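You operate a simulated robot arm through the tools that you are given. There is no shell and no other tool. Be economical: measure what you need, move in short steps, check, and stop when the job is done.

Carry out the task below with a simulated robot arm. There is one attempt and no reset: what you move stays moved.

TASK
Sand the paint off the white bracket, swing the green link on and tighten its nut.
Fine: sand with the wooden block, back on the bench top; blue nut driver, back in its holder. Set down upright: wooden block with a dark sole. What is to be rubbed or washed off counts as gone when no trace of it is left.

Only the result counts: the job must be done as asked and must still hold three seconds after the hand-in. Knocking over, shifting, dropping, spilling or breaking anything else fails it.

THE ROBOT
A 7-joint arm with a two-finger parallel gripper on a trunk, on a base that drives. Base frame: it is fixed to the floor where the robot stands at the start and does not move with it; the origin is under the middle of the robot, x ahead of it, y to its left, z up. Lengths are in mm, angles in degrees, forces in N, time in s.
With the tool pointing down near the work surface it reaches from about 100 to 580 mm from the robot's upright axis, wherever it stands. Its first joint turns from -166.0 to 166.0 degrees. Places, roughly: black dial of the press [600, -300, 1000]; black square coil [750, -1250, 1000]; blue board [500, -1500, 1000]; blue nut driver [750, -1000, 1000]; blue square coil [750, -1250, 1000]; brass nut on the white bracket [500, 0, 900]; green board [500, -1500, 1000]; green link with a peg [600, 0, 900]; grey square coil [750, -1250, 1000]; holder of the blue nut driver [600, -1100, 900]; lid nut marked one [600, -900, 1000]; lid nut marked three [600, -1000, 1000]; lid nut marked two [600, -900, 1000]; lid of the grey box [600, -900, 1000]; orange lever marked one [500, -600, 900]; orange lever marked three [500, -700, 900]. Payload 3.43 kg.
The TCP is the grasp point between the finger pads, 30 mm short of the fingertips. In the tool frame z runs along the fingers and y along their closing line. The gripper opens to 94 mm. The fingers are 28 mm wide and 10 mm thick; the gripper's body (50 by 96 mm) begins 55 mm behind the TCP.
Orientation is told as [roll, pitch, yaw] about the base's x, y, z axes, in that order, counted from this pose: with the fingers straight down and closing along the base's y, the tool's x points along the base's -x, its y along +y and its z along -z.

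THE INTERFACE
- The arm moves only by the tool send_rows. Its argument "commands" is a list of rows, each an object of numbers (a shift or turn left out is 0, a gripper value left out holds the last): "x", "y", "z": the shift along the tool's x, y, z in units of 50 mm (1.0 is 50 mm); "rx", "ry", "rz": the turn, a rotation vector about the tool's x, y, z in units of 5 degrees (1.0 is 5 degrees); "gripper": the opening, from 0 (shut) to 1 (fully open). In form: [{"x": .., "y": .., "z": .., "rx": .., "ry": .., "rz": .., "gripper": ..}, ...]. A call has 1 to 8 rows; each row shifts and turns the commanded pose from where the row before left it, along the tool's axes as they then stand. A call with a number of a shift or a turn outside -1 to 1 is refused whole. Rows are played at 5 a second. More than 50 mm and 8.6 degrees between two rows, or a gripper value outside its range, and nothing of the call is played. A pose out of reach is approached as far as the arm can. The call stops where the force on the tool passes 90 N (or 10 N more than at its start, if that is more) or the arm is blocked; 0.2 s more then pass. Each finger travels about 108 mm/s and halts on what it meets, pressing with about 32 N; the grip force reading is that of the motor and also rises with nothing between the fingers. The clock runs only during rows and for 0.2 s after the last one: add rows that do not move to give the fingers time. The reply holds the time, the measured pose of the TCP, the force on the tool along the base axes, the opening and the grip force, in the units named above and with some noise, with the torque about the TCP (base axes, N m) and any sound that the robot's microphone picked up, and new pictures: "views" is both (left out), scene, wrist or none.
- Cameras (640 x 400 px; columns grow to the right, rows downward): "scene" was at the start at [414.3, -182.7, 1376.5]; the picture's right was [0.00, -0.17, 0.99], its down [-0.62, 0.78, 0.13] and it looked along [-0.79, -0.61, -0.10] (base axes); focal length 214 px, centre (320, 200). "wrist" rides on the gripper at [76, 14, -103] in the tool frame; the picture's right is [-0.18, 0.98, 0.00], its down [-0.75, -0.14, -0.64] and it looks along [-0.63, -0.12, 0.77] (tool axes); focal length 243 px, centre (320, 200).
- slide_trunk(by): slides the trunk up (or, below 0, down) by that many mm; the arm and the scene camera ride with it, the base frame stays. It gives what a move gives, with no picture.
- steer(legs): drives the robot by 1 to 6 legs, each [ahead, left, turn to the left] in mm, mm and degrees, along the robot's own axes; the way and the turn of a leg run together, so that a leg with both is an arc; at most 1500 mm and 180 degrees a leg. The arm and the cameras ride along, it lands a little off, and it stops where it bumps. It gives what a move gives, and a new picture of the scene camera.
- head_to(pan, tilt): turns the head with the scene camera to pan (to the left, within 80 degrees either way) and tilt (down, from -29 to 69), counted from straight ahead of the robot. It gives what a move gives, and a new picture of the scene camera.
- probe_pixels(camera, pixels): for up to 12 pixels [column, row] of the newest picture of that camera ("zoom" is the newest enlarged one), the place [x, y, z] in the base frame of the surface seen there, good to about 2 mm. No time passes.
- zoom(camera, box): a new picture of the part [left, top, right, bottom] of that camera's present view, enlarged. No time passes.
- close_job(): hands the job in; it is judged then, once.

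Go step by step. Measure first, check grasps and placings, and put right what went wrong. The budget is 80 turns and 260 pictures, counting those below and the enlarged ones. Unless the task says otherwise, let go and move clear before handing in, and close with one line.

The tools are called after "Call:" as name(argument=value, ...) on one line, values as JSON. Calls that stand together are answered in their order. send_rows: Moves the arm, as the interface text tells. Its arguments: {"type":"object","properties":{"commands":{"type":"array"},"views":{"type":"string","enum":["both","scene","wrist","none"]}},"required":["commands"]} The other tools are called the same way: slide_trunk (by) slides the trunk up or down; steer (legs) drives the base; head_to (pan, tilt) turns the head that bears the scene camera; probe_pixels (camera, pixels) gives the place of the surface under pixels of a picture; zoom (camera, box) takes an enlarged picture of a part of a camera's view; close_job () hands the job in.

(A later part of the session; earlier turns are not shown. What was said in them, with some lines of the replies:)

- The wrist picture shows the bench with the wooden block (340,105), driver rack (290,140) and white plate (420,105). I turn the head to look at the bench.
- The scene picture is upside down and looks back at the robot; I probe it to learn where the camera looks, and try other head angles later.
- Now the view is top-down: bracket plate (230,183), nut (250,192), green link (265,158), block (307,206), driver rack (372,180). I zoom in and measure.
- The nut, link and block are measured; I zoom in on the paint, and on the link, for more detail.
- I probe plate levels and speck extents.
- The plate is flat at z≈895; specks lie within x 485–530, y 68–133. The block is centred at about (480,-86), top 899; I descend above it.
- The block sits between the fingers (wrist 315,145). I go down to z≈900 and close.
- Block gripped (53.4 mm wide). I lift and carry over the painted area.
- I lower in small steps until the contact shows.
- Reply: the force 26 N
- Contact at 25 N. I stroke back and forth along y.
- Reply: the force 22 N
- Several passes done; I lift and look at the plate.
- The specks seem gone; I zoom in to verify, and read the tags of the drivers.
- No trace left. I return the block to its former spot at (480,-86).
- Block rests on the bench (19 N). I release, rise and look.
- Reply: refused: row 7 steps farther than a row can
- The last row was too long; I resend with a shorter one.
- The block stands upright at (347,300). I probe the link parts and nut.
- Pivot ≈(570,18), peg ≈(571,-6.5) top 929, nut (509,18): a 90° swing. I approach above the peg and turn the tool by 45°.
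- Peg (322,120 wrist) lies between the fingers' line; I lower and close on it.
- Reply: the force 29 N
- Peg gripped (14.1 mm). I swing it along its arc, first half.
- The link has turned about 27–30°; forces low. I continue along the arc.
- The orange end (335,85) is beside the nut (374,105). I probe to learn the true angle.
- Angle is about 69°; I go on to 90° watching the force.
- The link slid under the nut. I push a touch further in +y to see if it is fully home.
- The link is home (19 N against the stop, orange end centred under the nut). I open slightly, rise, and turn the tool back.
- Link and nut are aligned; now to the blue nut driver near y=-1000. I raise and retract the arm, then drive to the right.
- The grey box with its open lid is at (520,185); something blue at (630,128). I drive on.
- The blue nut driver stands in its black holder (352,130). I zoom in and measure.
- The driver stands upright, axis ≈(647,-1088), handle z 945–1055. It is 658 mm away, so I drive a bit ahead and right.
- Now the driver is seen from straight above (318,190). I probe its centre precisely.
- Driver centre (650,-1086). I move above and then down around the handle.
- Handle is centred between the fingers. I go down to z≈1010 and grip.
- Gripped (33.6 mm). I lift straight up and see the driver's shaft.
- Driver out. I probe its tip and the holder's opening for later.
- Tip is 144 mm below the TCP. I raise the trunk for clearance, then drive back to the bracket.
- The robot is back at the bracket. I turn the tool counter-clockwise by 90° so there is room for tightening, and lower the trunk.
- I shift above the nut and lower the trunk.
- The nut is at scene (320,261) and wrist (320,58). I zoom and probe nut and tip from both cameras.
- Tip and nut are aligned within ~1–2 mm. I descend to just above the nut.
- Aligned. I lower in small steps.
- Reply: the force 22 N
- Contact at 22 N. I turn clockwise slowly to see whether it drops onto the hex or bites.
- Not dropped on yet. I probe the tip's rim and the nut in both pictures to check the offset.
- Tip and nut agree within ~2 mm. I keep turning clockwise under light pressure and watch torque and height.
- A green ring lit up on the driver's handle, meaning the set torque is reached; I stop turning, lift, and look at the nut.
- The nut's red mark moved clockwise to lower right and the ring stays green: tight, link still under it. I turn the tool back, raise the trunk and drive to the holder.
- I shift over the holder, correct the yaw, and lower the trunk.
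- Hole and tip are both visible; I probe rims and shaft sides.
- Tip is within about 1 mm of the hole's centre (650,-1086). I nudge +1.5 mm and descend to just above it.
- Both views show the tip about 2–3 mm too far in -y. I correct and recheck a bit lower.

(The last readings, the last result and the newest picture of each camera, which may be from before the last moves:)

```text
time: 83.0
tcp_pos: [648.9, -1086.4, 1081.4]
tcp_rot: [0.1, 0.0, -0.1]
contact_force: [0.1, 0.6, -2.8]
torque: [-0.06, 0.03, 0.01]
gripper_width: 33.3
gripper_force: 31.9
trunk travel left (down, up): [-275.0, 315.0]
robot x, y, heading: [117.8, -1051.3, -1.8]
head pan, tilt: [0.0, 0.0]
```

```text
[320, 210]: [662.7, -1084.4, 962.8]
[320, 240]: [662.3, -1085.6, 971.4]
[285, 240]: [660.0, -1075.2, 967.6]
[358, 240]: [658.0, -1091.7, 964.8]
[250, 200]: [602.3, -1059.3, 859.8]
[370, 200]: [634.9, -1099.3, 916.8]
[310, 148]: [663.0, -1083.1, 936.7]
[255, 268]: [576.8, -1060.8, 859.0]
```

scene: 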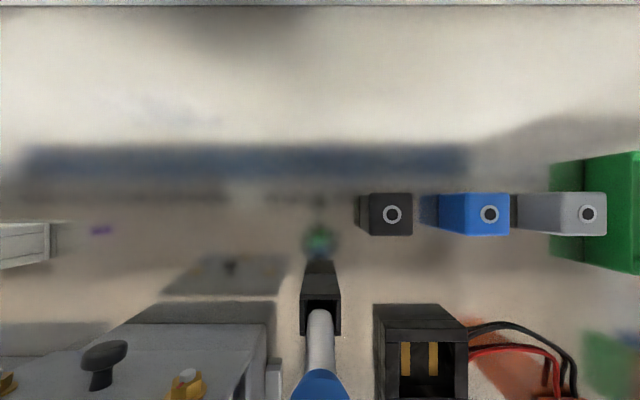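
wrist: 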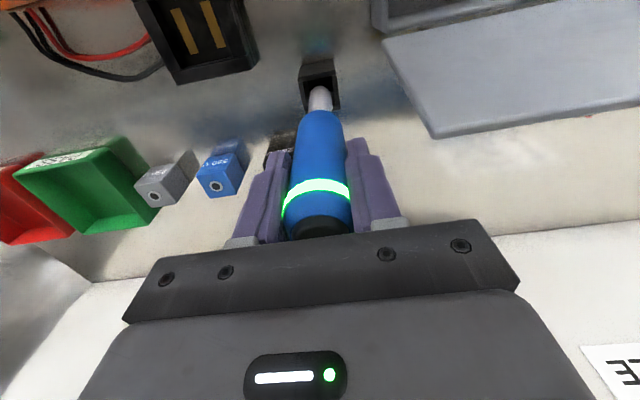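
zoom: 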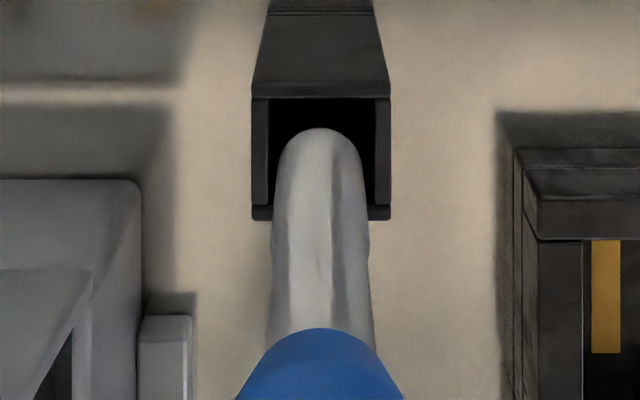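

Now centred (scene hole 268–375, shaft centre 320). I lower slowly.

Call:
send_rows(commands=[{"z": 0.15}, {"z": 0.15}, {"z": 0.15}, {"z": 0.15}, {}], views="none")

```text
time: 84.2
tcp_pos: [649.9, -1085.9, 1050.4]
tcp_rot: [0.1, 0.0, 0.0]
contact_force: [0.4, 0.5, -3.3]
torque: [0.02, 0.0, 0.01]
gripper_width: 33.5
gripper_force: 32.1
trunk travel left (down, up): [-275.0, 315.0]
robot x, y, heading: [121.4, -1054.3, -1.5]
head pan, tilt: [0.0, 0.0]
```

No contact; the tip is well inside. I lower on toward z≈1010.

Call:
send_rows(commands=[{"z": 0.3}, {"z": 0.3}, {"z": 0.16}, {}], views="none")

```text
time: 85.2
tcp_pos: [648.3, -1085.3, 1014.9]
tcp_rot: [-0.1, -0.1, -0.1]
contact_force: [2.6, -0.4, 20.5]
torque: [-0.04, -0.25, 0.13]
gripper_width: 33.1
gripper_force: 31.9
trunk travel left (down, up): [-275.0, 315.0]
robot x, y, heading: [118.6, -1053.7, -1.5]
head pan, tilt: [0.0, 0.0]
```

Contact at 1015 with 20 N; the driver likely slid a few mm in the grip. I look before letting go.

Call:
send_rows(commands=[{}])

Call:
zoom(camera="wrist", box=[250, 40, 390, 250])

Call:
zoom(camera="scene", box=[260, 260, 380, 400])

```text
time: 85.5
tcp_pos: [648.6, -1084.9, 1015.1]
tcp_rot: [0.0, -0.1, -0.1]
contact_force: [2.7, -0.9, 20.6]
torque: [-0.15, -0.27, 0.08]
gripper_width: 33.2
gripper_force: 32.0
trunk travel left (down, up): [-275.0, 315.0]
robot x, y, heading: [118.3, -1052.1, -1.3]
head pan, tilt: [0.0, 0.0]
```

scene: 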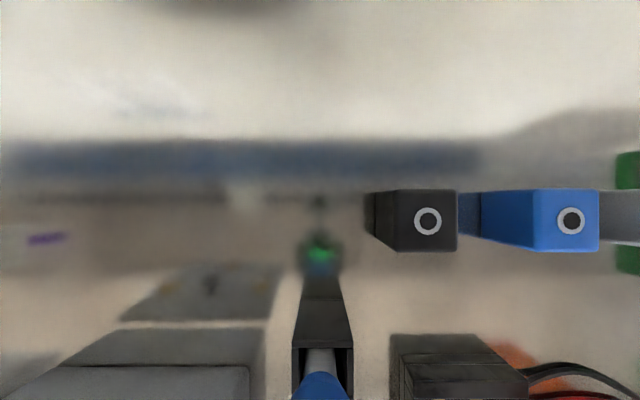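
wrist: 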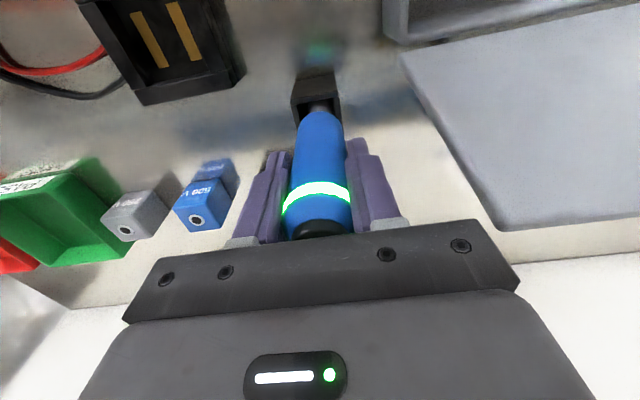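

```text
1.90 times, centred on (320, 145) of wrist
```

zoom: 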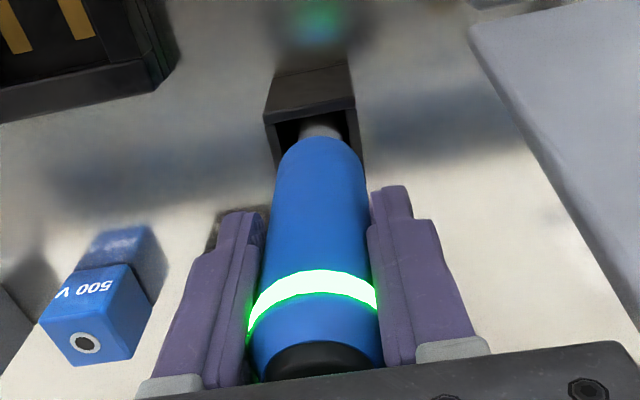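

```text
2.86 times, centred on (320, 330) of scene
```

zoom: 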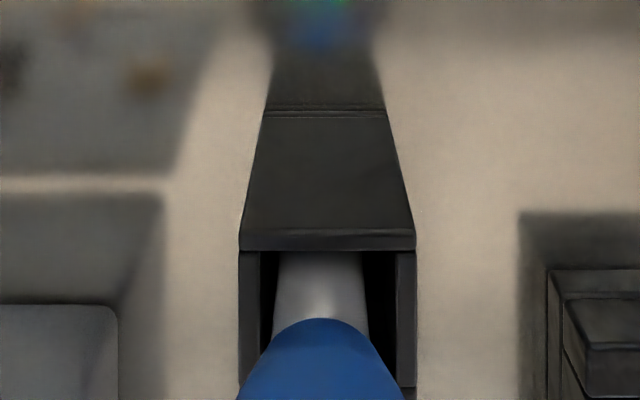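

The driver is seated in the holder. I relieve the pressure, open and rise.

Call:
send_rows(commands=[{"z": -0.03, "gripper": 0.5}, {"gripper": 0.7}, {"gripper": 0.7}, {"z": -0.6}, {"z": -0.9}, {"z": -0.9}, {"z": -0.9}, {"z": -0.9}])

Call:
send_rows(commands=[{"x": 0.8, "z": -0.3}, {"x": 0.8}, {"x": 0.8}, {}])

Call:
zoom(camera="scene", box=[240, 120, 400, 280])

```text
time: 87.3
tcp_pos: [644.7, -1086.3, 1225.8]
tcp_rot: [0.0, -0.1, -0.1]
contact_force: [0.0, 0.3, -0.4]
torque: [0.01, 0.01, -0.02]
gripper_width: 66.0
gripper_force: 0.0
trunk travel left (down, up): [-275.0, 315.0]
robot x, y, heading: [121.2, -1050.3, -1.4]
head pan, tilt: [0.0, 0.0]
```

scene: 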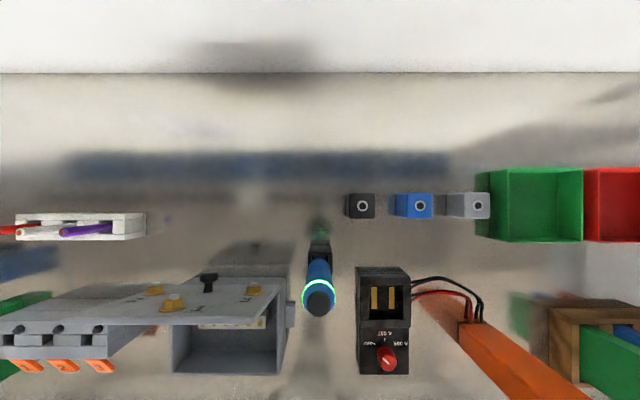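
wrist: 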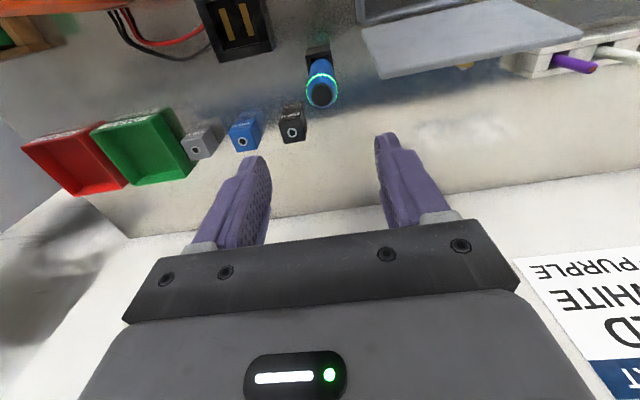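

```text
time: 88.3
tcp_pos: [527.6, -1084.9, 1241.0]
tcp_rot: [0.1, 0.2, 0.0]
contact_force: [0.2, 0.4, 0.5]
torque: [-0.01, 0.02, 0.01]
gripper_width: 65.8
gripper_force: 0.1
trunk travel left (down, up): [-275.0, 315.0]
robot x, y, heading: [118.1, -1048.9, -1.2]
head pan, tilt: [0.0, 0.0]
```

scene: 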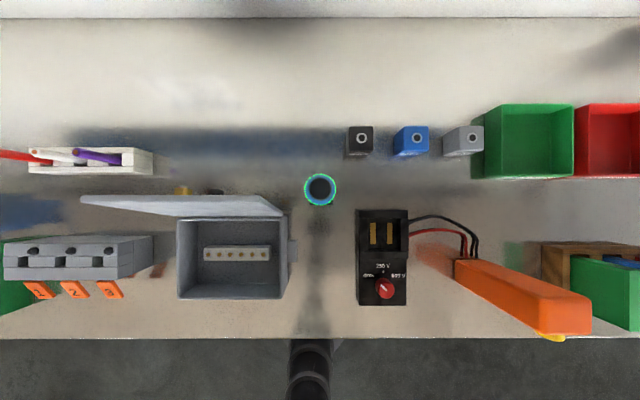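
wrist: 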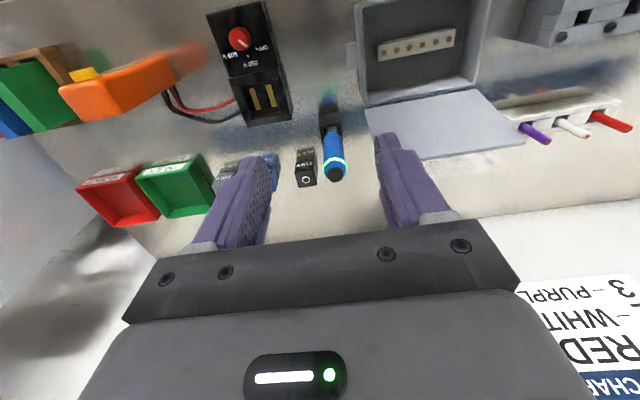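

```text
2.50 times, centred on (320, 200) of scene
```

zoom: 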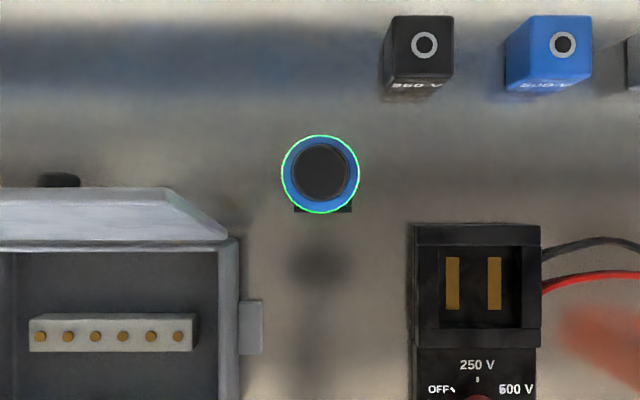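

The driver stands upright in its holder with the ring green. I check its height against the start (1054).

Call:
probe_pixels(camera="scene", pixels=[[320, 188], [316, 190], [324, 186]])

```text
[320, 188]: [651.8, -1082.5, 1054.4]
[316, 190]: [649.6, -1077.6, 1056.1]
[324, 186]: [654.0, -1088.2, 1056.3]
```

The driver is back at its original height and place, and the block, link and nut were checked after the work. I hand in.

Call:
close_job()

```text
The job is handed in.
```

The job is handed in: the paint is sanded off the bracket with no trace left, and the green link is swung on under its nut. The nut is tightened until the driver's ring turned green. The wooden block stands upright back on the bench, and the blue nut driver is back in its holder.
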